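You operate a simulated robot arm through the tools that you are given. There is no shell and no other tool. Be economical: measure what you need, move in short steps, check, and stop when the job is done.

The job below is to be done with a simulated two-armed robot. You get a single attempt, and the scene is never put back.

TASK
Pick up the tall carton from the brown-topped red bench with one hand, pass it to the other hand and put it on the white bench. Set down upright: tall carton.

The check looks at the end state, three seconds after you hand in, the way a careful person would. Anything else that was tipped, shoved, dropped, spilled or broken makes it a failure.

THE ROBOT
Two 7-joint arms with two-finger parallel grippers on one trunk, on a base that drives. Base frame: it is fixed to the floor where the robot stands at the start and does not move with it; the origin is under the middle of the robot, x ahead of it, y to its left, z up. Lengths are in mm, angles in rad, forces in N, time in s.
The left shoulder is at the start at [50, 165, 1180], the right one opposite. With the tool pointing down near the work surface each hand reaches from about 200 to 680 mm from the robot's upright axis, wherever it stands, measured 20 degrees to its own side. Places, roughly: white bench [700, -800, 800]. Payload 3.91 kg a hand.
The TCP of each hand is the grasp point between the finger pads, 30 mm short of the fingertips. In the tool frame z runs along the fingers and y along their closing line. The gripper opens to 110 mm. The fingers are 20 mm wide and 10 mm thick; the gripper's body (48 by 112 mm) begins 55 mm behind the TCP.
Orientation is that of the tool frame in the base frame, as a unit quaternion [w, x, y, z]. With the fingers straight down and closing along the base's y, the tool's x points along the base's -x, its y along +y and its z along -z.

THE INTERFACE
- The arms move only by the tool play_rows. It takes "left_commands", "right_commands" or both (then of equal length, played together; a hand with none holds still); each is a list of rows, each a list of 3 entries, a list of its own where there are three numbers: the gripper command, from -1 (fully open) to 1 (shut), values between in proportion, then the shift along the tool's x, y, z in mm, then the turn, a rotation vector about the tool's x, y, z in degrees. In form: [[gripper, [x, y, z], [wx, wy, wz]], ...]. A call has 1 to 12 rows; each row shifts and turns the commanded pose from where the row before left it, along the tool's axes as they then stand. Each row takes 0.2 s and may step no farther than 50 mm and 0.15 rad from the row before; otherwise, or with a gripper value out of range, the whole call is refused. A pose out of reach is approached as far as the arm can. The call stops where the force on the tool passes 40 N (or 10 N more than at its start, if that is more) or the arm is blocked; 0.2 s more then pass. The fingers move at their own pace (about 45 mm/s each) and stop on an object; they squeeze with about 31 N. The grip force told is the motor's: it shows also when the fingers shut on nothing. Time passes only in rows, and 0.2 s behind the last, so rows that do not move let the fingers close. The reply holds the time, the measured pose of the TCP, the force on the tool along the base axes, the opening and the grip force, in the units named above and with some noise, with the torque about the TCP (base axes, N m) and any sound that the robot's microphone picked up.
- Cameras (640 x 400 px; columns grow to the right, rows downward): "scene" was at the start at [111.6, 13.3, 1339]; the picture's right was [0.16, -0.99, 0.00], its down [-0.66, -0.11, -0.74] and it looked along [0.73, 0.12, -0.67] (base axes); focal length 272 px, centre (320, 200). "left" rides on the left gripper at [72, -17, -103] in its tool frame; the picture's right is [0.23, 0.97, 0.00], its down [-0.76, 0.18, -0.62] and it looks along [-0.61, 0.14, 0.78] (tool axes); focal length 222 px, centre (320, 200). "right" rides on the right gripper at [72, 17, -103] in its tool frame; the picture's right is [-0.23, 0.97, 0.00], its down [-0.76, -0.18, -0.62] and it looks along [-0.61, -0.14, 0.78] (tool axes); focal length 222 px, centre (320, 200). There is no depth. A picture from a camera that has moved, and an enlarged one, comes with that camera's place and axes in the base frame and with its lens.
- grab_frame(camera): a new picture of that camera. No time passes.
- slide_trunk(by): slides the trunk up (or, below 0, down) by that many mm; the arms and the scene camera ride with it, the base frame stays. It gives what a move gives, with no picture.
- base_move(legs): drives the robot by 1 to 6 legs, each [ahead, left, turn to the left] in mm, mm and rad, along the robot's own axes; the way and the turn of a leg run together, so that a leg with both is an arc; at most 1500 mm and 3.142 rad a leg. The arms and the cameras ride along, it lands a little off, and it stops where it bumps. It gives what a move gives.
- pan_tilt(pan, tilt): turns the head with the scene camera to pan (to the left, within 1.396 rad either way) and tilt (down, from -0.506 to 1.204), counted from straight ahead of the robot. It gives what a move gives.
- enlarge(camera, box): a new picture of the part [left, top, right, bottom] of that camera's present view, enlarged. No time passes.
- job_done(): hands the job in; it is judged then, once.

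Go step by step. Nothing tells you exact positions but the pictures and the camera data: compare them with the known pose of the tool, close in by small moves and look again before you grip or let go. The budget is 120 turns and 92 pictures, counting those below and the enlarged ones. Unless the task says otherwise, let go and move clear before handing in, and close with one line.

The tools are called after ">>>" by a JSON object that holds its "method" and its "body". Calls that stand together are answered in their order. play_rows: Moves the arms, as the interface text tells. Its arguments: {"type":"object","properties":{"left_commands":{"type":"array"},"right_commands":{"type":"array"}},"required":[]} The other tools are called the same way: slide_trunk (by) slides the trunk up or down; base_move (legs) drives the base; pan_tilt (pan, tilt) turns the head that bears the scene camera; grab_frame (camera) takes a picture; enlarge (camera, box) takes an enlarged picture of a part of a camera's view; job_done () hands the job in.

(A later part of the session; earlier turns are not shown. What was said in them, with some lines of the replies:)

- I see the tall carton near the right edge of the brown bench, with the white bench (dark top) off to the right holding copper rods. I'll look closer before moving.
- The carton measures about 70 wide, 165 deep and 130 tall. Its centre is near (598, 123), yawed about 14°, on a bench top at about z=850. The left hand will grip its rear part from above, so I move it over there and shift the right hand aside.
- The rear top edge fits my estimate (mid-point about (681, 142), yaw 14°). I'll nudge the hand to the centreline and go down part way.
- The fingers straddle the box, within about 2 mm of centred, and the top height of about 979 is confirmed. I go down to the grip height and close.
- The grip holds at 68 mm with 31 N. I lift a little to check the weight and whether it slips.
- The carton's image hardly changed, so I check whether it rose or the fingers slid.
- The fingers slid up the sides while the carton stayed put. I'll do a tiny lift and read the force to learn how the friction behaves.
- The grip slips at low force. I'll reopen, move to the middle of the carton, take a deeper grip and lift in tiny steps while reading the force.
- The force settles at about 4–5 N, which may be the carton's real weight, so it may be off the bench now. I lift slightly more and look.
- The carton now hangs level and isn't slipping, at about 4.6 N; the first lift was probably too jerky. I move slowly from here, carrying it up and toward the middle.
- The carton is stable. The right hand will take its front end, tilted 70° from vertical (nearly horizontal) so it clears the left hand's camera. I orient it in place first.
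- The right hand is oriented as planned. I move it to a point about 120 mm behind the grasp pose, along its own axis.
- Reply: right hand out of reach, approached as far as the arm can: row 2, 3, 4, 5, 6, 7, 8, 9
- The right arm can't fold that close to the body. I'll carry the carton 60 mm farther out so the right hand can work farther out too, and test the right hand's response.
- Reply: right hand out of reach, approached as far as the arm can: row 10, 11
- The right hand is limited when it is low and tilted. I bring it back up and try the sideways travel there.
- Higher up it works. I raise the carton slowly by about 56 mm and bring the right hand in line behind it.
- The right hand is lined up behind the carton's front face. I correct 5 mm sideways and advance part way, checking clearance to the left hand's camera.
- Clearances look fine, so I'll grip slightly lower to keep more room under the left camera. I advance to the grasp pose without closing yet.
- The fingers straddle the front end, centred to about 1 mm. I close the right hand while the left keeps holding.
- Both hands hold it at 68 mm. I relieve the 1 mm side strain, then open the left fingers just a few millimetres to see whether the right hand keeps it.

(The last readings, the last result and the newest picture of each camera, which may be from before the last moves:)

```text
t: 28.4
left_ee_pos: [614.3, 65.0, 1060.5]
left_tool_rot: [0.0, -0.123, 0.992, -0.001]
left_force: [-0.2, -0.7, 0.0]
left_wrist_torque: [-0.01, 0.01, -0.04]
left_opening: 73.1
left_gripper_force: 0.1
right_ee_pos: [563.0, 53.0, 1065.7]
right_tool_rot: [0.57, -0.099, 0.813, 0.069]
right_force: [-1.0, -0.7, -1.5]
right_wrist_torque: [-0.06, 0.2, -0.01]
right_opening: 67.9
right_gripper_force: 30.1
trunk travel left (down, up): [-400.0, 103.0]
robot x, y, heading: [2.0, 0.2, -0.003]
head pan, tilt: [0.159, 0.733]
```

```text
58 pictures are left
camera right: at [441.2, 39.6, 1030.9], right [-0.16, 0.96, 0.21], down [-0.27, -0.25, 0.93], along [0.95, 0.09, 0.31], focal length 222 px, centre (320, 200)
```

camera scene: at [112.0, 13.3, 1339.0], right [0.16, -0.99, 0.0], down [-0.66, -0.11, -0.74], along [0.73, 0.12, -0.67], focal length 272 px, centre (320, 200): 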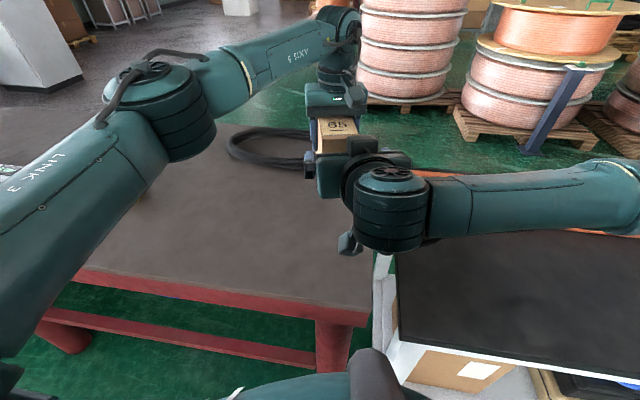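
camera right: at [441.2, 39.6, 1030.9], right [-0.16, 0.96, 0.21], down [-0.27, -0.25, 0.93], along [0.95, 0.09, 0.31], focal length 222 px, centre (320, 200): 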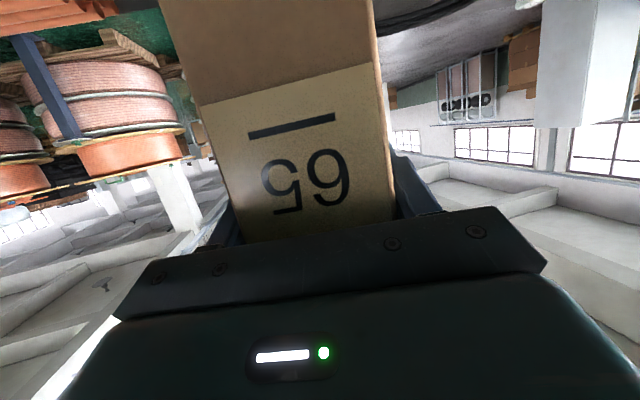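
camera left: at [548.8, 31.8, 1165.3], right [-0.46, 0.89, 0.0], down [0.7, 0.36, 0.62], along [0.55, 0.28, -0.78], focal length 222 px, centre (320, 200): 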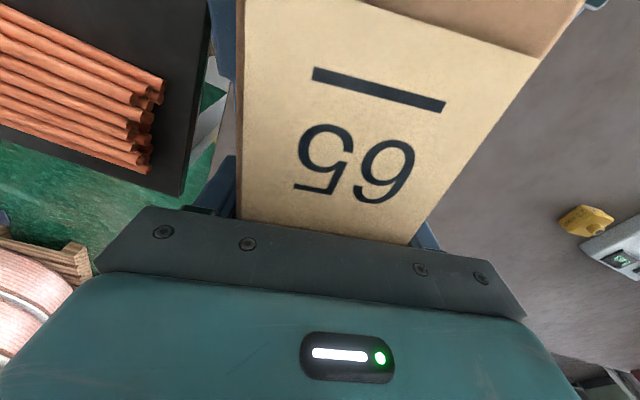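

The carton stays put with the left fingers slightly open. I wait a moment and read the forces again before moving the left hand away.

>>> {"method": "play_rows", "body": {"left_commands": [[-0.35, [0, 0, 0], [0, 0, 0]], [-0.4, [0, 0, 0], [0, 0, 0]], [-0.4, [0, 0, 0], [0, 0, 0]]]}}

>>> {"method": "grab_frame", "body": {"camera": "left"}}

```text
t: 29.2
left_ee_pos: [614.5, 64.5, 1060.5]
left_tool_rot: [0.001, -0.122, 0.992, 0.0]
left_force: [-0.5, -0.4, 0.0]
left_wrist_torque: [0.0, -0.01, 0.01]
left_opening: 77.1
left_gripper_force: 0.0
right_ee_pos: [563.1, 52.3, 1065.0]
right_tool_rot: [0.571, -0.099, 0.812, 0.069]
right_force: [0.0, 1.0, -0.3]
right_wrist_torque: [-0.02, 0.18, -0.01]
right_opening: 67.9
right_gripper_force: 30.7
trunk travel left (down, up): [-400.0, 103.0]
robot x, y, heading: [-0.3, 3.1, -0.0]
head pan, tilt: [0.159, 0.733]
```

```text
57 pictures are left
camera left: at [548.6, 31.6, 1165.1], right [-0.46, 0.89, 0.0], down [0.7, 0.36, 0.62], along [0.55, 0.28, -0.78], focal length 222 px, centre (320, 200)
```

left: 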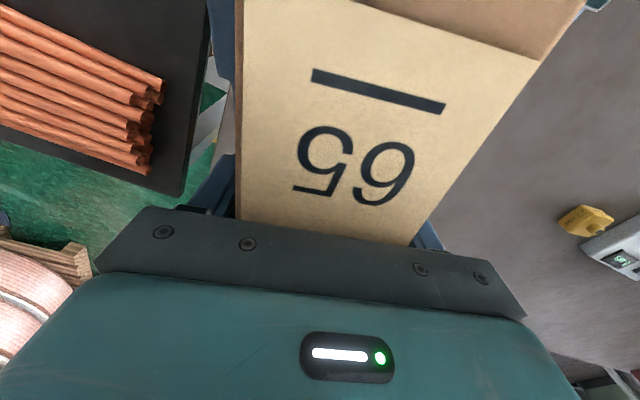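

The right hand holds the carton, with a steady 0.2 N m of torque as expected. I open the left hand fully and lift it straight up and clear.

>>> {"method": "play_rows", "body": {"left_commands": [[-0.7, [0, 0, 0], [0, 0, 0]], [-1, [0, 0, 0], [0, 0, 0]], [-1, [0, 0, 0], [0, 0, 0]], [-1, [0, 0, -15], [0, 0, 0]], [-1, [0, 0, -30], [0, 0, 0]], [-1, [0, 0, -35], [0, 0, 0]], [-1, [0, 0, -35], [0, 0, 0]]]}}

>>> {"method": "grab_frame", "body": {"camera": "left"}}

>>> {"method": "grab_frame", "body": {"camera": "scene"}}

```text
t: 30.8
left_ee_pos: [608.9, 64.1, 1175.0]
left_tool_rot: [0.0, -0.12, 0.993, 0.0]
left_force: [0.1, 0.4, -0.1]
left_wrist_torque: [0.01, -0.04, -0.01]
left_opening: 110.0
left_gripper_force: 0.1
left hand out of reach, approached as far as the arm can: row 7
right_ee_pos: [563.8, 50.9, 1065.7]
right_tool_rot: [0.571, -0.1, 0.812, 0.07]
right_force: [0.0, 0.5, -0.8]
right_wrist_torque: [-0.03, 0.21, -0.04]
right_opening: 68.0
right_gripper_force: 31.0
trunk travel left (down, up): [-400.0, 103.0]
robot x, y, heading: [3.8, 0.8, 0.0]
head pan, tilt: [0.159, 0.733]
```

```text
56 pictures are left
camera left: at [542.4, 31.4, 1279.1], right [-0.45, 0.89, 0.0], down [0.7, 0.36, 0.62], along [0.56, 0.28, -0.78], focal length 222 px, centre (320, 200)
```

left: 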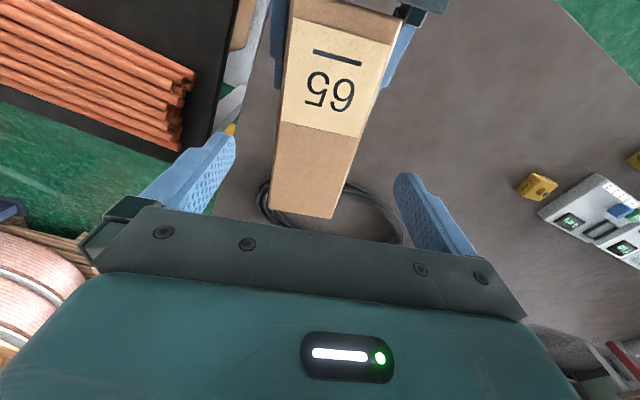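

```text
55 pictures are left
camera scene: at [111.4, 13.2, 1339.0], right [0.16, -0.99, 0.0], down [-0.66, -0.11, -0.74], along [0.73, 0.12, -0.67], focal length 272 px, centre (320, 200)
```

scene: 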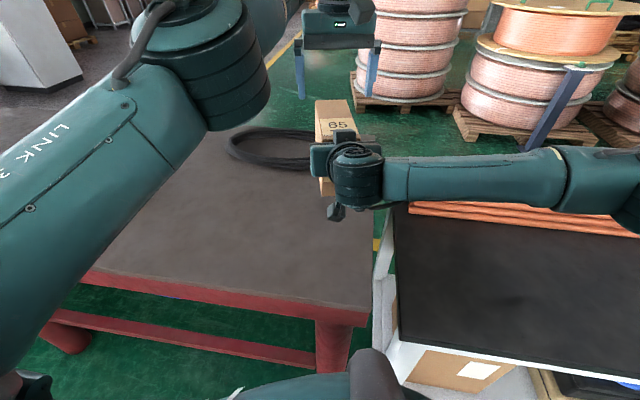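

The handover worked. I move the left hand well away to the left and look closely at the white bench to find its height and free area.

>>> {"method": "play_rows", "body": {"left_commands": [[-1, [0, 30, 0], [0, 0, 0]], [-1, [20, 40, 0], [0, 0, 0]], [-1, [20, 40, 0], [0, 0, 0]], [-1, [20, 40, 0], [0, 0, 0]], [-1, [20, 40, 0], [0, 0, 0]], [-1, [20, 40, 0], [0, 0, 0]]]}}

>>> {"method": "pan_tilt", "body": {"pan": -0.5, "tilt": 0.85}}

>>> {"method": "grab_frame", "body": {"camera": "scene"}}

>>> {"method": "grab_frame", "body": {"camera": "right"}}

```text
t: 32.2
left_ee_pos: [499.4, 259.2, 1184.6]
left_tool_rot: [0.0, -0.124, 0.992, -0.002]
left_force: [-0.1, 0.0, -0.7]
left_wrist_torque: [-0.04, 0.01, 0.02]
left_opening: 109.8
left_gripper_force: 0.1
left hand out of reach, approached as far as the arm can: row 1, 2, 3
right_ee_pos: [560.8, 53.9, 1065.4]
right_tool_rot: [0.57, -0.102, 0.812, 0.07]
right_force: [0.1, 1.1, 0.7]
right_wrist_torque: [-0.05, 0.22, -0.02]
right_opening: 68.0
right_gripper_force: 31.0
trunk travel left (down, up): [-400.0, 103.0]
robot x, y, heading: [-0.2, -1.1, 0.005]
head pan, tilt: [0.159, 0.733]
```

```text
t: 33.2
left_ee_pos: [501.0, 255.5, 1184.6]
left_tool_rot: [0.0, -0.123, 0.992, 0.0]
left_force: [0.1, -0.2, 0.9]
left_wrist_torque: [0.05, 0.0, -0.02]
left_opening: 110.0
left_gripper_force: 0.2
right_ee_pos: [564.2, 52.1, 1065.4]
right_tool_rot: [0.571, -0.1, 0.812, 0.07]
right_force: [0.1, -0.4, 0.9]
right_wrist_torque: [-0.08, 0.23, 0.02]
right_opening: 68.1
right_gripper_force: 31.4
trunk travel left (down, up): [-400.0, 103.0]
robot x, y, heading: [1.6, 2.7, 0.001]
head pan, tilt: [-0.499, 0.85]
```

```text
54 pictures are left
camera scene: at [98.2, -37.4, 1329.4], right [-0.48, -0.88, 0.0], down [-0.66, 0.36, -0.66], along [0.58, -0.32, -0.75], focal length 272 px, centre (320, 200)
```

scene: 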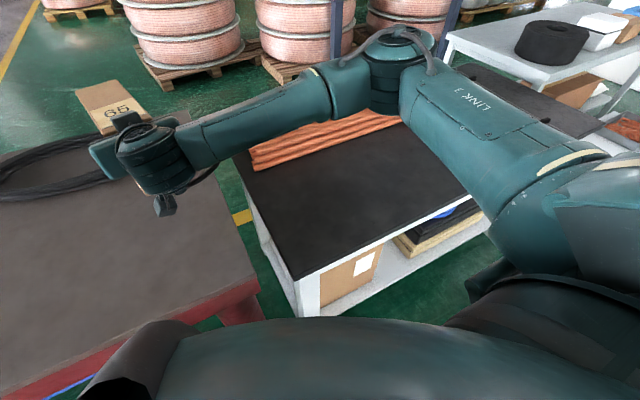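

```text
53 pictures are left
camera right: at [441.4, 39.5, 1031.0], right [-0.16, 0.96, 0.21], down [-0.28, -0.25, 0.93], along [0.95, 0.09, 0.31], focal length 222 px, centre (320, 200)
```

right: 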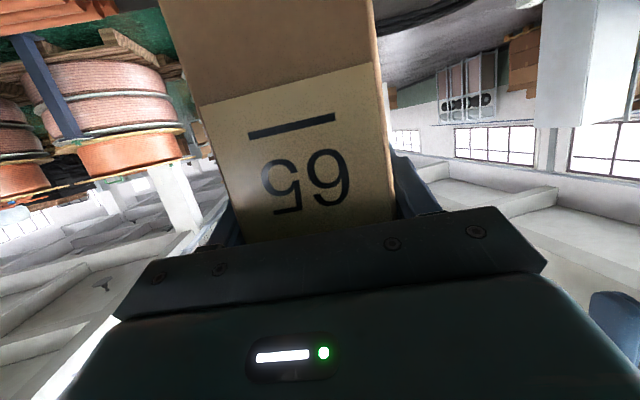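

The dark-topped bench has a white frame, and its extent fits the given place (700, -800). I check farther right to be sure no other white bench fits better.

>>> {"method": "pan_tilt", "body": {"pan": -0.95, "tilt": 0.5}}

>>> {"method": "grab_frame", "body": {"camera": "scene"}}

```text
t: 34.1
left_ee_pos: [500.6, 254.8, 1184.3]
left_tool_rot: [0.0, -0.123, 0.992, 0.0]
left_force: [-0.2, 0.4, 0.1]
left_wrist_torque: [0.01, -0.02, -0.01]
left_opening: 110.2
left_gripper_force: 0.0
right_ee_pos: [562.3, 52.9, 1065.7]
right_tool_rot: [0.57, -0.1, 0.812, 0.07]
right_force: [-0.3, 0.0, 0.2]
right_wrist_torque: [-0.11, 0.2, 0.01]
right_opening: 68.0
right_gripper_force: 30.7
trunk travel left (down, up): [-400.0, 103.0]
robot x, y, heading: [0.3, 3.6, 0.005]
head pan, tilt: [-0.949, 0.499]
```

```text
52 pictures are left
camera scene: at [82.5, -73.9, 1359.4], right [-0.81, -0.58, 0.0], down [-0.28, 0.39, -0.88], along [0.51, -0.71, -0.48], focal length 272 px, centre (320, 200)
```

scene: 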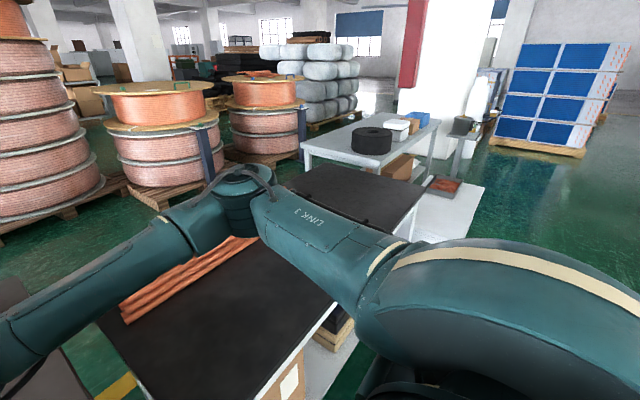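

The dark-topped, white-framed bench is the one at the given place. I swing the right hand slowly sideways, with the carton, over its free near-left area.

>>> {"method": "play_rows", "body": {"right_commands": [[1, [0.8, -5.7, -2.3], [0, 0, 0]], [1, [1.9, -13.2, -5.4], [0, 0, 0]], [1, [2.7, -18.9, -7.7], [0, 0, 0]], [1, [2.7, -18.9, -7.7], [0, 0, 0]], [1, [2.7, -18.9, -7.7], [0, 0, 0]], [1, [2.7, -18.9, -7.7], [0, 0, 0]], [1, [2.7, -18.9, -7.7], [0, 0, 0]], [1, [2.7, -18.9, -7.7], [0, 0, 0]], [1, [2.7, -18.9, -7.7], [0, 0, 0]], [1, [1.9, -13.2, -5.4], [0, 0, 0]], [1, [1.4, -9.5, -3.8], [0, 0, 0]], [1, [0.5, -3.8, -1.5], [0, 0, 0]]]}}

>>> {"method": "pan_tilt", "body": {"pan": -0.4, "tilt": 0.8}}

>>> {"method": "grab_frame", "body": {"camera": "scene"}}

>>> {"method": "grab_frame", "body": {"camera": "right"}}

```text
t: 36.7
left_ee_pos: [501.1, 255.3, 1184.8]
left_tool_rot: [-0.001, -0.122, 0.993, 0.0]
left_force: [0.0, -0.1, 0.7]
left_wrist_torque: [-0.02, -0.01, -0.01]
left_opening: 109.9
left_gripper_force: 0.0
right_ee_pos: [543.4, -62.0, 1067.2]
right_tool_rot: [0.569, -0.1, 0.813, 0.07]
right_force: [-0.4, -0.4, -5.4]
right_wrist_torque: [-0.03, 0.18, 0.01]
right_opening: 68.0
right_gripper_force: 30.8
right hand out of reach, approached as far as the arm can: row 7, 8, 9, 10, 11, 12
trunk travel left (down, up): [-400.0, 103.0]
robot x, y, heading: [-0.6, -5.1, -0.002]
head pan, tilt: [-0.949, 0.499]
```

```text
t: 37.7
left_ee_pos: [501.1, 256.0, 1184.7]
left_tool_rot: [0.0, -0.123, 0.992, -0.001]
left_force: [0.2, 0.5, -0.4]
left_wrist_torque: [0.0, -0.02, 0.05]
left_opening: 110.1
left_gripper_force: 0.0
right_ee_pos: [543.9, -61.6, 1067.0]
right_tool_rot: [0.57, -0.099, 0.813, 0.068]
right_force: [0.3, 0.5, -3.7]
right_wrist_torque: [-0.04, 0.2, 0.01]
right_opening: 67.8
right_gripper_force: 31.4
trunk travel left (down, up): [-400.0, 103.0]
robot x, y, heading: [2.8, 0.9, 0.002]
head pan, tilt: [-0.4, 0.799]
```

```text
51 pictures are left
camera scene: at [103.7, -31.5, 1333.5], right [-0.39, -0.92, 0.0], down [-0.66, 0.28, -0.7], along [0.64, -0.27, -0.72], focal length 272 px, centre (320, 200)
```

scene: 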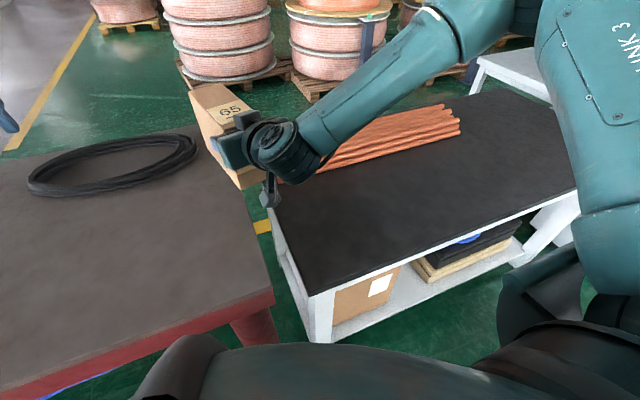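

```text
50 pictures are left
camera right: at [422.9, -74.1, 1033.8], right [-0.16, 0.96, 0.21], down [-0.27, -0.25, 0.93], along [0.95, 0.09, 0.3], focal length 222 px, centre (320, 200)
```

right: 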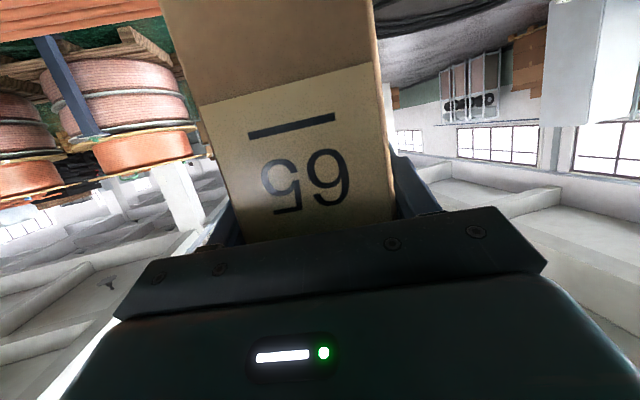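

The arm hits a limit in this orientation. I raise the carton a little and turn it about the vertical to point more along the arm, which should free it up.

>>> {"method": "play_rows", "body": {"right_commands": [[1, [-2, 0, -0.7], [0, 0, 0]], [1, [-4, 0, -1.5], [1.5, 0, 0.5]], [1, [-4.5, 0, -1.6], [2.83, 0, 1.01]], [1, [-4.5, 0, -1.6], [2.83, 0, 1.01]], [1, [-4.5, 0, -1.6], [2.83, 0, 1.01]], [1, [-4.5, 0, -1.6], [2.83, 0, 1.01]], [1, [-4.5, 0, -1.6], [2.83, 0, 1.01]], [1, [-2, 0, -0.7], [2.83, 0, 1.01]], [1, [0, 0, 0], [2.83, 0, 1.01]], [1, [0, 0, 0], [2.83, 0, 1.01]], [1, [0, 0, 0], [1.5, 0, 0.5]]]}}

```text
t: 40.1
left_ee_pos: [499.6, 255.6, 1185.2]
left_tool_rot: [0.0, -0.123, 0.992, 0.0]
left_force: [-0.6, -0.2, 0.2]
left_wrist_torque: [0.02, -0.01, -0.01]
left_opening: 109.8
left_gripper_force: 0.1
right_ee_pos: [545.2, -61.0, 1097.1]
right_tool_rot: [0.571, 0.094, 0.813, -0.067]
right_force: [-0.3, 0.8, -4.6]
right_wrist_torque: [0.05, 0.16, -0.02]
right_opening: 67.9
right_gripper_force: 30.9
trunk travel left (down, up): [-400.0, 103.0]
robot x, y, heading: [-0.1, -0.9, -0.0]
head pan, tilt: [-0.4, 0.799]
```

That works; the carton now points about 13° to the right. I continue sideways over the white bench.

>>> {"method": "play_rows", "body": {"right_commands": [[1, [-0.4, -7.7, 1.1], [0, 0, 0]], [1, [-0.9, -18, 2.7], [0, 0, 0]], [1, [-1.3, -25.8, 3.8], [0, 0, 0]], [1, [-1.3, -25.8, 3.8], [0, 0, 0]], [1, [-1.3, -25.8, 3.8], [0, 0, 0]], [1, [-1.3, -25.8, 3.8], [0, 0, 0]], [1, [-1.3, -25.8, 3.8], [0, 0, 0]], [1, [-1.3, -25.8, 3.8], [0, 0, 0]], [1, [-1.3, -25.8, 3.8], [0, 0, 0]], [1, [-1.3, -25.8, 3.8], [0, 0, 0]], [1, [-0.9, -18, 2.7], [0, 0, 0]], [1, [-0.4, -7.7, 1.1], [0, 0, 0]]]}}

>>> {"method": "grab_frame", "body": {"camera": "scene"}}

>>> {"method": "grab_frame", "body": {"camera": "right"}}

```text
t: 42.7
left_ee_pos: [500.5, 254.7, 1185.6]
left_tool_rot: [-0.001, -0.122, 0.992, 0.0]
left_force: [-0.1, 0.4, 0.2]
left_wrist_torque: [-0.01, -0.02, 0.01]
left_opening: 110.1
left_gripper_force: 0.2
right_ee_pos: [525.8, -320.4, 1097.1]
right_tool_rot: [0.571, 0.092, 0.813, -0.067]
right_force: [0.3, 0.6, -3.9]
right_wrist_torque: [0.06, 0.19, -0.02]
right_opening: 67.9
right_gripper_force: 31.3
trunk travel left (down, up): [-400.0, 103.0]
robot x, y, heading: [1.6, -0.8, 0.003]
head pan, tilt: [-0.4, 0.799]
```

```text
49 pictures are left
camera scene: at [103.8, -31.6, 1333.5], right [-0.39, -0.92, 0.0], down [-0.66, 0.28, -0.7], along [0.64, -0.27, -0.72], focal length 272 px, centre (320, 200)
```

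scene: 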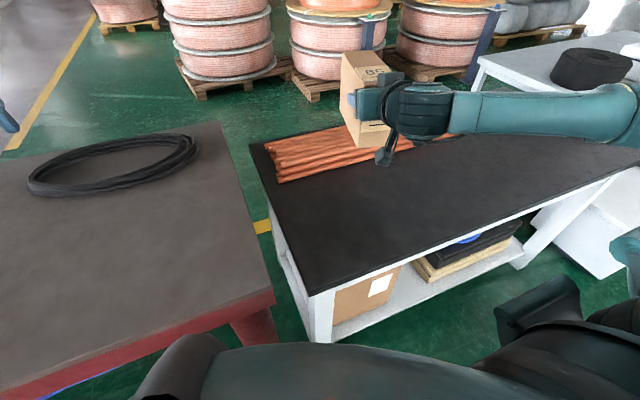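

```text
48 pictures are left
camera right: at [411.0, -275.6, 1063.8], right [0.3, 0.93, 0.21], down [-0.36, -0.09, 0.93], along [0.88, -0.35, 0.31], focal length 222 px, centre (320, 200)
```

right: 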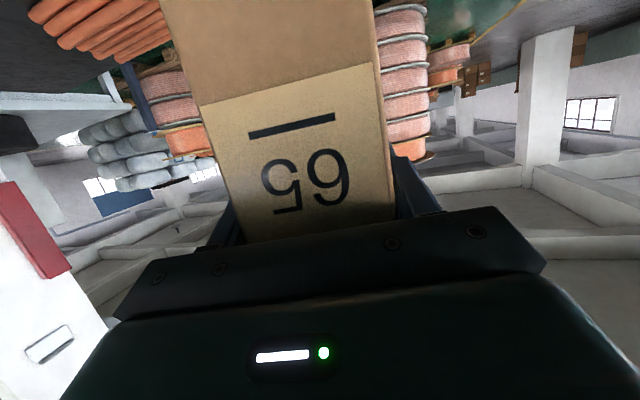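

The carton hangs over a clear patch about 65 mm short of the rods. I lower with the trunk, a small step first to see that nothing slips.

>>> {"method": "slide_trunk", "body": {"by": -50}}

>>> {"method": "grab_frame", "body": {"camera": "right"}}

>>> {"method": "grab_frame", "body": {"camera": "scene"}}

```text
t: 43.6
left_ee_pos: [499.2, 254.3, 1134.9]
left_tool_rot: [0.0, -0.123, 0.992, 0.0]
left_force: [0.0, 0.2, 0.0]
left_wrist_torque: [-0.01, -0.01, -0.02]
left_opening: 110.0
left_gripper_force: 0.0
right_ee_pos: [524.9, -320.0, 1048.8]
right_tool_rot: [0.571, 0.093, 0.813, -0.067]
right_force: [0.4, -0.4, -4.3]
right_wrist_torque: [0.08, 0.23, 0.02]
right_opening: 67.9
right_gripper_force: 30.6
trunk travel left (down, up): [-350.0, 153.0]
robot x, y, heading: [-0.0, 1.8, -0.001]
head pan, tilt: [-0.4, 0.799]
```

```text
47 pictures are left
camera right: at [410.9, -275.3, 1013.9], right [0.3, 0.93, 0.21], down [-0.36, -0.1, 0.93], along [0.88, -0.35, 0.31], focal length 222 px, centre (320, 200)
```

right: 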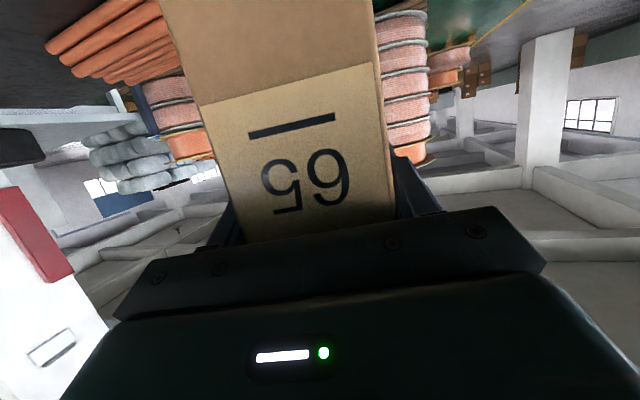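

```text
46 pictures are left
camera scene: at [103.5, -31.6, 1283.5], right [-0.39, -0.92, 0.0], down [-0.66, 0.28, -0.7], along [0.64, -0.27, -0.72], focal length 272 px, centre (320, 200)
```

scene: 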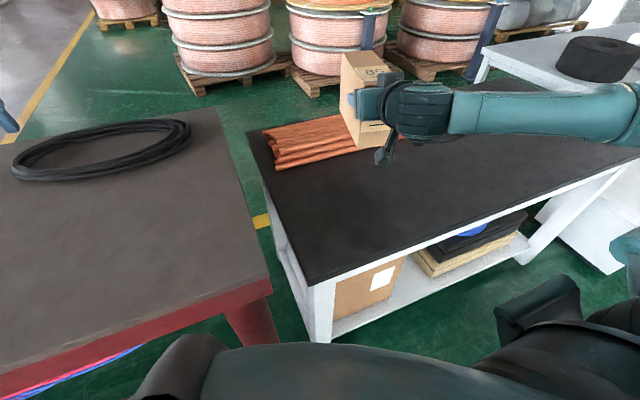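

No slip. I lower a further 100 mm.

>>> {"method": "slide_trunk", "body": {"by": -100}}

>>> {"method": "grab_frame", "body": {"camera": "scene"}}

>>> {"method": "grab_frame", "body": {"camera": "right"}}

>>> {"method": "grab_frame", "body": {"camera": "left"}}

```text
t: 45.0
left_ee_pos: [500.4, 255.0, 1034.2]
left_tool_rot: [-0.001, -0.123, 0.992, 0.0]
left_force: [0.5, -0.2, 1.0]
left_wrist_torque: [-0.02, -0.01, 0.01]
left_opening: 109.7
left_gripper_force: 0.2
right_ee_pos: [525.1, -320.0, 947.7]
right_tool_rot: [0.571, 0.094, 0.813, -0.068]
right_force: [-0.9, 0.4, -3.6]
right_wrist_torque: [0.09, 0.2, 0.02]
right_opening: 68.0
right_gripper_force: 30.6
trunk travel left (down, up): [-250.0, 253.0]
robot x, y, heading: [-1.5, -1.6, 0.0]
head pan, tilt: [-0.4, 0.799]
```

```text
45 pictures are left
camera scene: at [103.5, -31.6, 1183.5], right [-0.39, -0.92, 0.0], down [-0.66, 0.28, -0.7], along [0.64, -0.27, -0.72], focal length 272 px, centre (320, 200)
```

scene: 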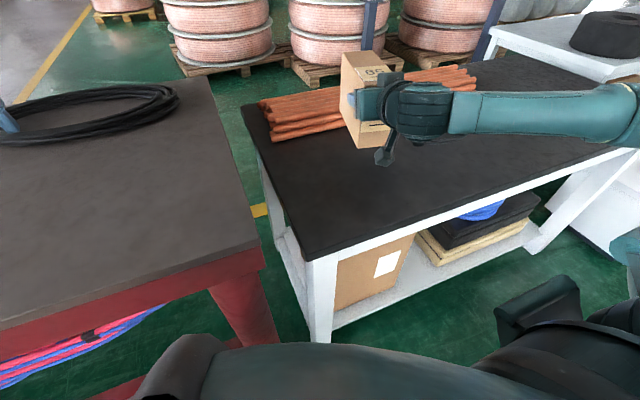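

```text
44 pictures are left
camera right: at [410.9, -275.3, 913.9], right [0.3, 0.93, 0.21], down [-0.36, -0.1, 0.93], along [0.88, -0.35, 0.31], focal length 222 px, centre (320, 200)
```

right: 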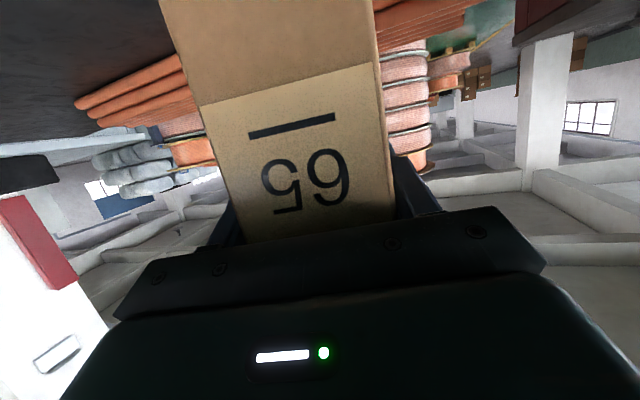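

```text
43 pictures are left
camera left: at [433.9, 221.6, 1139.4], right [-0.46, 0.89, 0.0], down [0.7, 0.36, 0.62], along [0.55, 0.28, -0.78], focal length 222 px, centre (320, 200)
```

left: 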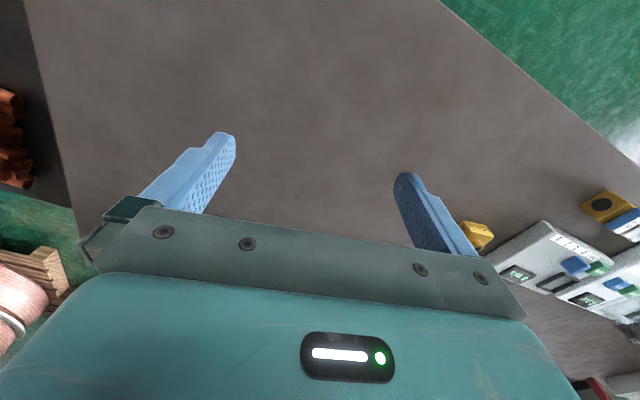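

The bench top computes to about z=755 and the carton bottom is at about 862. I lower another 60 and check both sides.

>>> {"method": "slide_trunk", "body": {"by": -60}}

>>> {"method": "pan_tilt", "body": {"pan": 0.5, "tilt": 0.8}}

>>> {"method": "grab_frame", "body": {"camera": "scene"}}

>>> {"method": "pan_tilt", "body": {"pan": -0.5, "tilt": 0.6}}

>>> {"method": "grab_frame", "body": {"camera": "scene"}}

>>> {"method": "grab_frame", "body": {"camera": "right"}}

```text
t: 46.0
left_ee_pos: [500.5, 254.2, 975.2]
left_tool_rot: [0.0, -0.123, 0.992, 0.0]
left_force: [0.1, 0.3, 0.0]
left_wrist_torque: [0.01, 0.05, -0.01]
left_opening: 110.2
left_gripper_force: 0.1
right_ee_pos: [525.8, -321.2, 888.2]
right_tool_rot: [0.571, 0.093, 0.813, -0.067]
right_force: [0.3, 0.7, -3.5]
right_wrist_torque: [0.04, 0.25, 0.02]
right_opening: 67.8
right_gripper_force: 30.7
trunk travel left (down, up): [-190.0, 313.0]
robot x, y, heading: [-5.0, 0.3, 0.0]
head pan, tilt: [-0.4, 0.799]
```

```text
t: 47.2
left_ee_pos: [499.7, 255.6, 975.3]
left_tool_rot: [0.0, -0.123, 0.992, -0.001]
left_force: [0.1, 0.2, -0.3]
left_wrist_torque: [0.0, 0.0, 0.01]
left_opening: 110.1
left_gripper_force: 0.0
right_ee_pos: [524.9, -320.3, 888.2]
right_tool_rot: [0.571, 0.094, 0.813, -0.068]
right_force: [-0.1, 0.3, -3.8]
right_wrist_torque: [0.07, 0.21, 0.01]
right_opening: 67.9
right_gripper_force: 30.4
trunk travel left (down, up): [-190.0, 313.0]
robot x, y, heading: [0.7, -2.1, 0.002]
head pan, tilt: [0.499, 0.799]
```

```text
42 pictures are left
camera scene: at [100.2, 38.4, 1123.5], right [0.48, -0.88, 0.0], down [-0.63, -0.34, -0.7], along [0.61, 0.33, -0.72], focal length 272 px, centre (320, 200)
```

scene: 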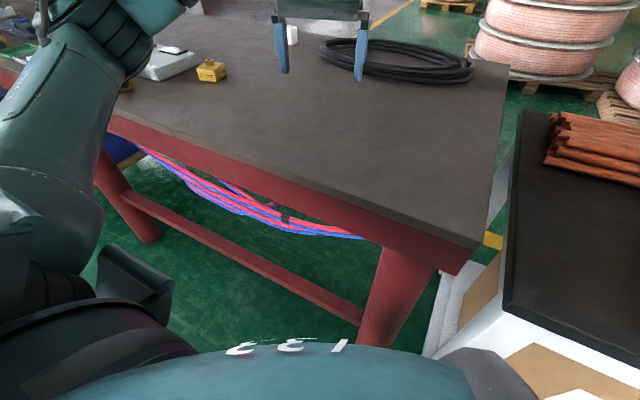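

```text
t: 48.4
left_ee_pos: [501.4, 254.5, 974.0]
left_tool_rot: [-0.001, -0.123, 0.992, 0.0]
left_force: [0.1, -0.2, 0.7]
left_wrist_torque: [-0.03, 0.0, 0.01]
left_opening: 110.1
left_gripper_force: 0.0
right_ee_pos: [524.9, -319.6, 887.5]
right_tool_rot: [0.572, 0.093, 0.812, -0.067]
right_force: [-0.4, -0.3, -5.0]
right_wrist_torque: [0.06, 0.2, 0.02]
right_opening: 67.8
right_gripper_force: 30.7
trunk travel left (down, up): [-190.0, 313.0]
robot x, y, heading: [1.9, -1.5, 0.005]
head pan, tilt: [-0.499, 0.6]
```

```text
41 pictures are left
camera scene: at [107.0, -42.5, 1140.3], right [-0.48, -0.88, 0.0], down [-0.5, 0.27, -0.82], along [0.72, -0.39, -0.57], focal length 272 px, centre (320, 200)
```

scene: 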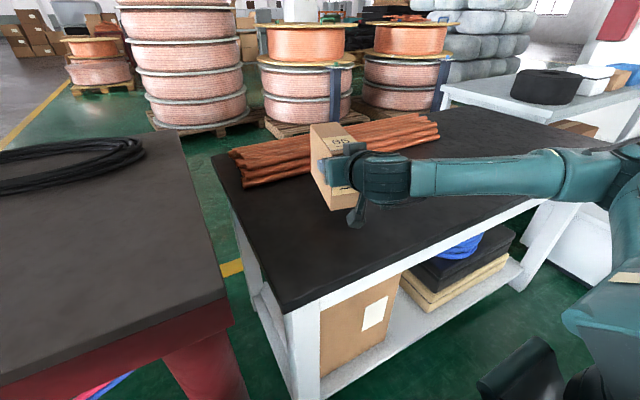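

```text
40 pictures are left
camera right: at [411.0, -275.3, 853.8], right [0.3, 0.93, 0.21], down [-0.36, -0.1, 0.93], along [0.88, -0.35, 0.31], focal length 222 px, centre (320, 200)
```

right: 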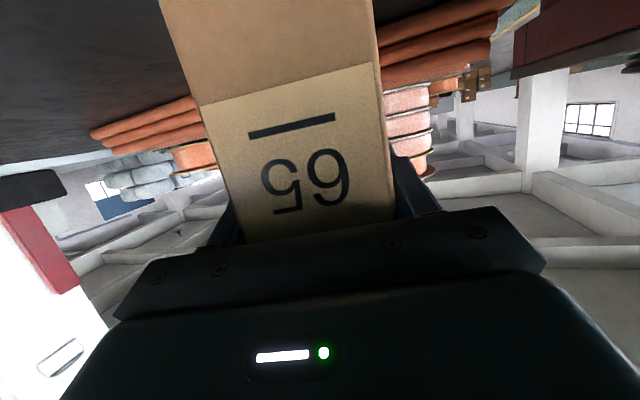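

Everything is clear on both sides, with roughly 45 mm to go. I lower in smaller steps, watching the vertical force.

>>> {"method": "slide_trunk", "body": {"by": -20}}

>>> {"method": "enlarge", "body": {"camera": "scene", "box": [260, 100, 460, 250]}}

```text
t: 49.1
left_ee_pos: [500.5, 255.4, 955.5]
left_tool_rot: [0.0, -0.123, 0.992, 0.0]
left_force: [-0.7, 0.9, 0.3]
left_wrist_torque: [-0.02, 0.01, 0.0]
left_opening: 110.1
left_gripper_force: 0.1
right_ee_pos: [524.9, -320.6, 869.1]
right_tool_rot: [0.571, 0.094, 0.813, -0.067]
right_force: [0.5, -0.1, -4.9]
right_wrist_torque: [0.06, 0.2, -0.01]
right_opening: 67.9
right_gripper_force: 31.0
trunk travel left (down, up): [-170.0, 333.0]
robot x, y, heading: [-0.8, 1.4, 0.002]
head pan, tilt: [-0.499, 0.6]
```

```text
2.67 times, centred on (360, 175) of scene
camera zoom: at [106.8, -42.5, 1120.3], right [-0.48, -0.88, 0.0], down [-0.5, 0.27, -0.82], along [0.72, -0.39, -0.57], focal length 727 px, centre (213, 267)
```

zoom: 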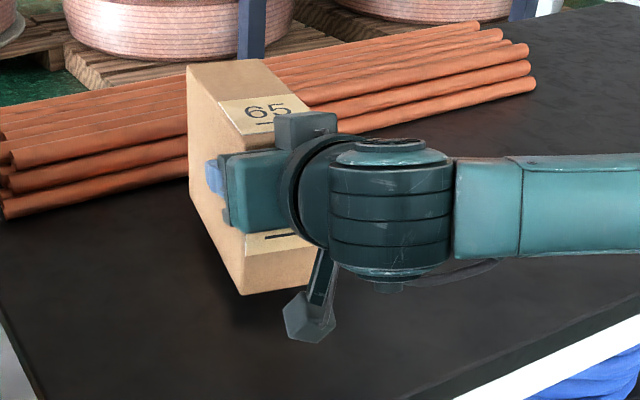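

The shadow beneath the carton is closing in. I keep stepping down.

>>> {"method": "slide_trunk", "body": {"by": -10}}

>>> {"method": "slide_trunk", "body": {"by": -6}}

>>> {"method": "enlarge", "body": {"camera": "scene", "box": [260, 100, 460, 250]}}

```text
t: 49.7
left_ee_pos: [499.1, 254.5, 944.8]
left_tool_rot: [0.0, -0.123, 0.992, -0.001]
left_force: [0.2, -0.3, 0.2]
left_wrist_torque: [0.0, -0.02, -0.02]
left_opening: 110.1
left_gripper_force: 0.1
right_ee_pos: [524.9, -321.0, 857.9]
right_tool_rot: [0.57, 0.094, 0.813, -0.067]
right_force: [-0.8, 0.1, -4.3]
right_wrist_torque: [0.08, 0.21, -0.01]
right_opening: 67.9
right_gripper_force: 30.8
trunk travel left (down, up): [-160.0, 343.0]
robot x, y, heading: [0.3, -1.4, 0.002]
head pan, tilt: [-0.499, 0.6]
```

```text
t: 50.2
left_ee_pos: [499.8, 254.4, 938.8]
left_tool_rot: [0.0, -0.123, 0.992, 0.0]
left_force: [0.1, 0.2, -0.1]
left_wrist_torque: [-0.05, 0.01, -0.02]
left_opening: 110.0
left_gripper_force: 0.1
right_ee_pos: [525.3, -320.6, 852.2]
right_tool_rot: [0.571, 0.094, 0.813, -0.069]
right_force: [0.3, -0.2, -4.5]
right_wrist_torque: [0.05, 0.2, -0.01]
right_opening: 67.8
right_gripper_force: 30.8
trunk travel left (down, up): [-154.0, 349.0]
robot x, y, heading: [1.8, 1.8, 0.0]
head pan, tilt: [-0.499, 0.6]
```

```text
2.67 times, centred on (360, 175) of scene
camera zoom: at [106.9, -42.5, 1104.3], right [-0.48, -0.88, 0.0], down [-0.5, 0.27, -0.82], along [0.72, -0.39, -0.57], focal length 727 px, centre (213, 267)
```

zoom: 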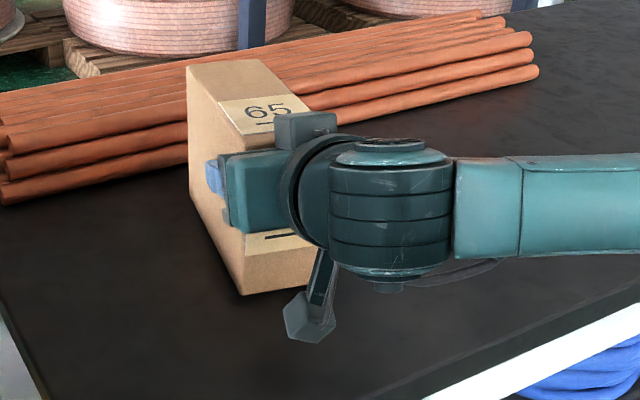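

No contact yet, with the bottom at about z=766. I continue in 4 mm steps.

>>> {"method": "slide_trunk", "body": {"by": -4}}

>>> {"method": "slide_trunk", "body": {"by": -4}}

```text
t: 50.8
left_ee_pos: [500.2, 255.2, 935.0]
left_tool_rot: [0.0, -0.123, 0.992, 0.0]
left_force: [0.2, 0.0, 0.9]
left_wrist_torque: [0.02, 0.02, 0.0]
left_opening: 110.1
left_gripper_force: 0.1
right_ee_pos: [524.9, -319.4, 848.7]
right_tool_rot: [0.571, 0.093, 0.813, -0.067]
right_force: [0.9, -0.5, -3.9]
right_wrist_torque: [0.06, 0.07, 0.03]
right_opening: 68.0
right_gripper_force: 31.4
trunk travel left (down, up): [-150.0, 353.0]
robot x, y, heading: [-3.6, 2.2, -0.003]
head pan, tilt: [-0.499, 0.6]
```

```text
t: 51.3
left_ee_pos: [499.5, 255.2, 931.8]
left_tool_rot: [0.001, -0.123, 0.992, -0.001]
left_force: [-0.4, 0.8, 0.4]
left_wrist_torque: [0.03, 0.03, -0.01]
left_opening: 110.4
left_gripper_force: 0.0
right_ee_pos: [524.1, -321.3, 849.0]
right_tool_rot: [0.574, 0.094, 0.811, -0.067]
right_force: [-2.7, -1.8, 14.4]
right_wrist_torque: [0.52, 0.96, 0.22]
right_opening: 68.1
right_gripper_force: 30.6
trunk travel left (down, up): [-146.0, 357.0]
robot x, y, heading: [0.2, -1.8, 0.004]
head pan, tilt: [-0.499, 0.6]
```

Contact made, with +14 N of push. I back off 2 mm to relax it and take a look.

>>> {"method": "slide_trunk", "body": {"by": 2}}

>>> {"method": "enlarge", "body": {"camera": "scene", "box": [260, 100, 460, 250]}}

>>> {"method": "grab_frame", "body": {"camera": "right"}}

```text
t: 51.8
left_ee_pos: [500.0, 254.1, 933.4]
left_tool_rot: [0.001, -0.123, 0.992, -0.001]
left_force: [0.2, -0.1, 0.3]
left_wrist_torque: [0.0, -0.02, -0.03]
left_opening: 109.8
left_gripper_force: 0.1
right_ee_pos: [525.4, -320.8, 849.5]
right_tool_rot: [0.573, 0.094, 0.811, -0.068]
right_force: [3.4, -1.6, 13.2]
right_wrist_torque: [0.54, 0.43, -0.06]
right_opening: 67.9
right_gripper_force: 31.5
trunk travel left (down, up): [-148.0, 355.0]
robot x, y, heading: [-1.3, 0.3, 0.002]
head pan, tilt: [-0.499, 0.6]
```

```text
2.67 times, centred on (360, 175) of scene
camera zoom: at [106.0, -42.0, 1098.6], right [-0.48, -0.88, 0.0], down [-0.5, 0.27, -0.83], along [0.72, -0.4, -0.56], focal length 727 px, centre (213, 267)
```

zoom: 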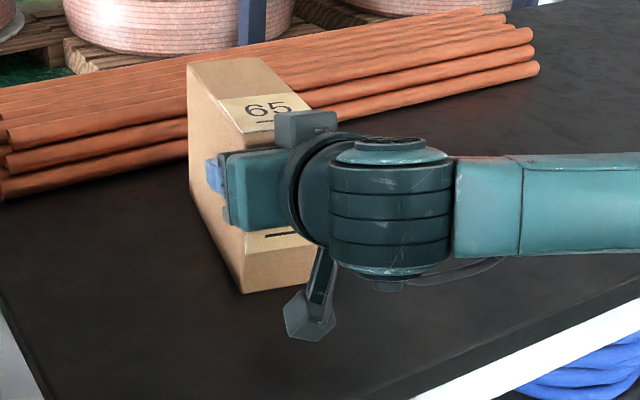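

```text
36 pictures are left
camera right: at [411.0, -275.1, 813.3], right [0.3, 0.93, 0.21], down [-0.36, -0.09, 0.93], along [0.88, -0.35, 0.31], focal length 222 px, centre (320, 200)
```

right: 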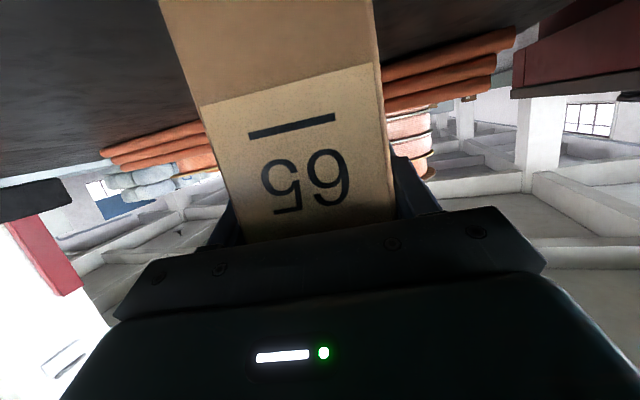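

Some push remains, so I ease up another 2 mm.

>>> {"method": "slide_trunk", "body": {"by": 2}}

```text
t: 52.3
left_ee_pos: [499.4, 254.6, 935.4]
left_tool_rot: [0.0, -0.122, 0.992, 0.0]
left_force: [0.1, -0.5, 0.5]
left_wrist_torque: [-0.01, 0.01, -0.02]
left_opening: 109.9
left_gripper_force: 0.0
right_ee_pos: [524.8, -320.7, 848.7]
right_tool_rot: [0.571, 0.094, 0.813, -0.068]
right_force: [4.0, -1.3, 3.9]
right_wrist_torque: [-0.02, -1.14, -0.22]
right_opening: 68.1
right_gripper_force: 30.4
trunk travel left (down, up): [-150.0, 353.0]
robot x, y, heading: [-3.9, -1.9, -0.004]
head pan, tilt: [-0.499, 0.6]
```

The load is light now. I open the right fingers gently.

>>> {"method": "play_rows", "body": {"right_commands": [[-0.27, [0, 0, 0], [0, 0, 0]], [-0.3, [0, 0, 0], [0, 0, 0]], [-0.35, [0, 0, 0], [0, 0, 0]], [-0.5, [0, 0, 0], [0, 0, 0]]]}}

>>> {"method": "enlarge", "body": {"camera": "scene", "box": [260, 100, 460, 250]}}

>>> {"method": "grab_frame", "body": {"camera": "right"}}

```text
t: 53.3
left_ee_pos: [501.0, 255.5, 934.6]
left_tool_rot: [-0.001, -0.123, 0.992, 0.0]
left_force: [0.3, 0.7, 0.1]
left_wrist_torque: [-0.01, 0.01, -0.02]
left_opening: 110.0
left_gripper_force: 0.0
right_ee_pos: [524.7, -319.7, 847.0]
right_tool_rot: [0.571, 0.093, 0.813, -0.067]
right_force: [0.5, 0.0, -0.5]
right_wrist_torque: [0.01, 0.0, 0.0]
right_opening: 82.4
right_gripper_force: 0.0
trunk travel left (down, up): [-150.0, 353.0]
robot x, y, heading: [2.3, -3.7, -0.003]
head pan, tilt: [-0.499, 0.6]
```

```text
2.67 times, centred on (360, 175) of scene
camera zoom: at [106.6, -42.3, 1100.4], right [-0.48, -0.88, 0.0], down [-0.5, 0.27, -0.83], along [0.72, -0.4, -0.56], focal length 727 px, centre (213, 267)
```

zoom: 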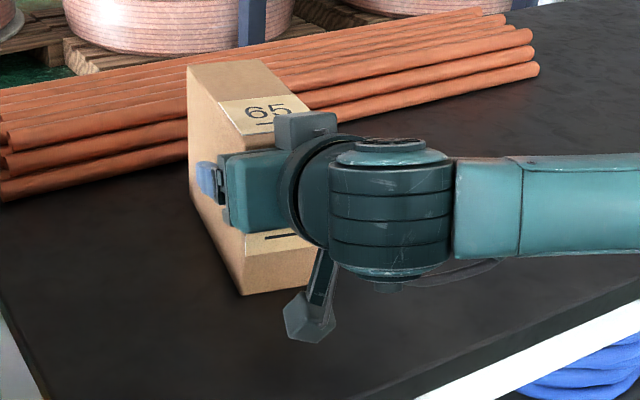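

```text
34 pictures are left
camera right: at [410.8, -275.1, 814.1], right [0.3, 0.93, 0.21], down [-0.36, -0.1, 0.93], along [0.88, -0.35, 0.31], focal length 222 px, centre (320, 200)
```

right: 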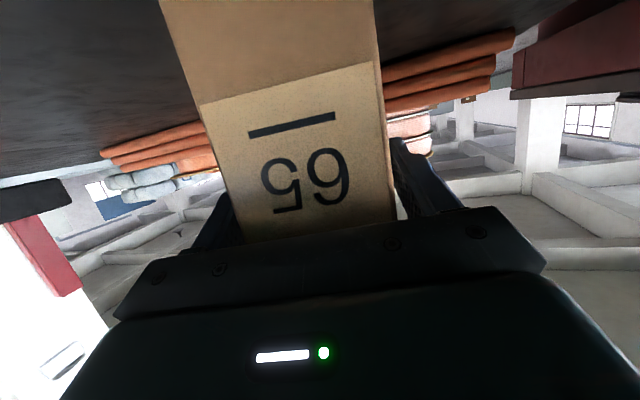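

The carton stands on its own. I open fully, then rise straight up with the trunk so the fingers slide clear along its sides.

>>> {"method": "play_rows", "body": {"right_commands": [[-1, [0, 0, 0], [0, 0, 0]], [-1, [0, 0, 0], [0, 0, 0]], [-1, [0, 0, -5], [0, 0, 0]]]}}

>>> {"method": "slide_trunk", "body": {"by": 40}}

>>> {"method": "grab_frame", "body": {"camera": "scene"}}

```text
t: 54.1
left_ee_pos: [500.6, 255.2, 935.0]
left_tool_rot: [0.0, -0.123, 0.992, 0.001]
left_force: [-0.7, 0.3, -0.2]
left_wrist_torque: [0.02, 0.01, 0.03]
left_opening: 110.2
left_gripper_force: 0.0
right_ee_pos: [519.4, -320.4, 849.4]
right_tool_rot: [0.572, 0.094, 0.812, -0.067]
right_force: [-0.3, 0.0, -0.2]
right_wrist_torque: [0.01, 0.01, -0.02]
right_opening: 110.3
right_gripper_force: 0.0
trunk travel left (down, up): [-150.0, 353.0]
robot x, y, heading: [-1.7, -2.8, -0.003]
head pan, tilt: [-0.499, 0.6]
```

```text
t: 55.0
left_ee_pos: [499.8, 255.3, 974.8]
left_tool_rot: [0.0, -0.123, 0.992, 0.0]
left_force: [0.6, 0.6, -0.1]
left_wrist_torque: [-0.02, 0.02, 0.03]
left_opening: 109.7
left_gripper_force: 0.0
right_ee_pos: [520.6, -319.4, 890.2]
right_tool_rot: [0.571, 0.094, 0.813, -0.068]
right_force: [0.5, 0.2, 0.1]
right_wrist_torque: [0.04, -0.01, 0.02]
right_opening: 110.2
right_gripper_force: 0.0
trunk travel left (down, up): [-190.0, 313.0]
robot x, y, heading: [0.9, -2.1, -0.0]
head pan, tilt: [-0.499, 0.6]
```

```text
33 pictures are left
camera scene: at [106.7, -42.3, 1140.4], right [-0.48, -0.88, 0.0], down [-0.5, 0.27, -0.82], along [0.72, -0.4, -0.57], focal length 272 px, centre (320, 200)
```

scene: 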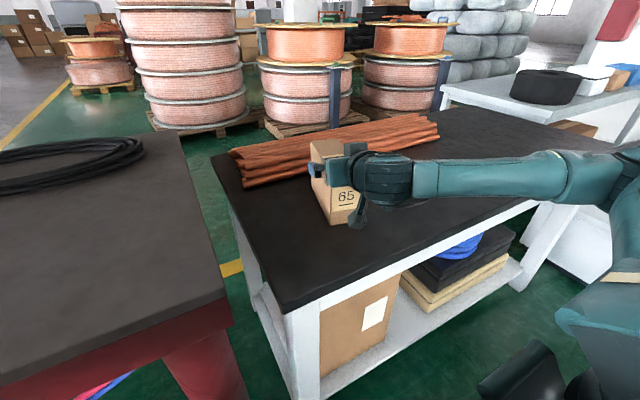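

The carton stays upright while the hand rises. I continue up until the hand is fully clear and check once more.

>>> {"method": "slide_trunk", "body": {"by": 150}}

>>> {"method": "pan_tilt", "body": {"pan": -0.5, "tilt": 0.75}}

>>> {"method": "grab_frame", "body": {"camera": "scene"}}

```text
t: 56.7
left_ee_pos: [500.3, 255.1, 1125.6]
left_tool_rot: [0.0, -0.122, 0.992, 0.0]
left_force: [-0.5, -0.4, -0.7]
left_wrist_torque: [0.0, -0.03, -0.03]
left_opening: 110.1
left_gripper_force: 0.1
right_ee_pos: [520.4, -318.9, 1039.6]
right_tool_rot: [0.571, 0.093, 0.813, -0.067]
right_force: [0.3, 0.5, -0.5]
right_wrist_torque: [-0.01, -0.03, 0.01]
right_opening: 110.0
right_gripper_force: 0.0
trunk travel left (down, up): [-340.0, 163.0]
robot x, y, heading: [-0.9, -3.0, 0.003]
head pan, tilt: [-0.499, 0.6]
```

```text
t: 57.4
left_ee_pos: [500.1, 255.0, 1124.9]
left_tool_rot: [0.001, -0.123, 0.992, 0.0]
left_force: [-0.6, -0.1, 0.3]
left_wrist_torque: [-0.04, -0.01, 0.0]
left_opening: 109.9
left_gripper_force: 0.0
right_ee_pos: [520.0, -318.1, 1040.1]
right_tool_rot: [0.571, 0.093, 0.813, -0.067]
right_force: [0.0, 0.7, -0.4]
right_wrist_torque: [0.01, 0.02, 0.03]
right_opening: 110.0
right_gripper_force: 0.0
trunk travel left (down, up): [-340.0, 163.0]
robot x, y, heading: [1.3, -1.5, -0.002]
head pan, tilt: [-0.499, 0.75]
```

```text
32 pictures are left
camera scene: at [101.8, -39.7, 1277.5], right [-0.48, -0.88, 0.0], down [-0.6, 0.33, -0.73], along [0.64, -0.35, -0.68], focal length 272 px, centre (320, 200)
```

scene: 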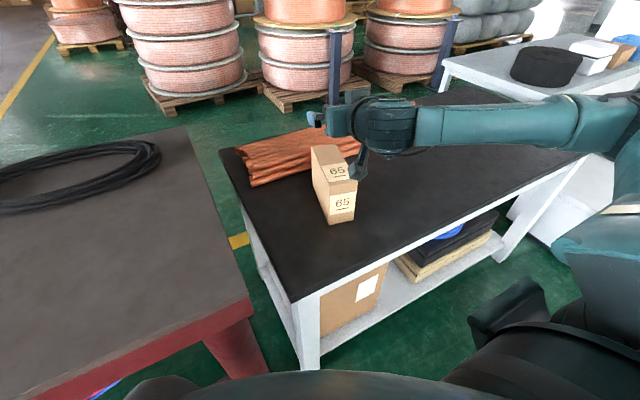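

The carton stands upright on the white bench, the same way up as at the start. Both hands are clear and nothing else has moved, so I hand in.

>>> {"method": "job_done", "body": {}}

```text
The job is handed in.
```

The left hand picked up the tall carton and passed it to the right hand, which set it upright on the white bench (the dark-topped one with the white frame). I took "upright" to mean the same way up as it stood at the start. The first lift slipped without moving the carton, and nothing else was disturbed.
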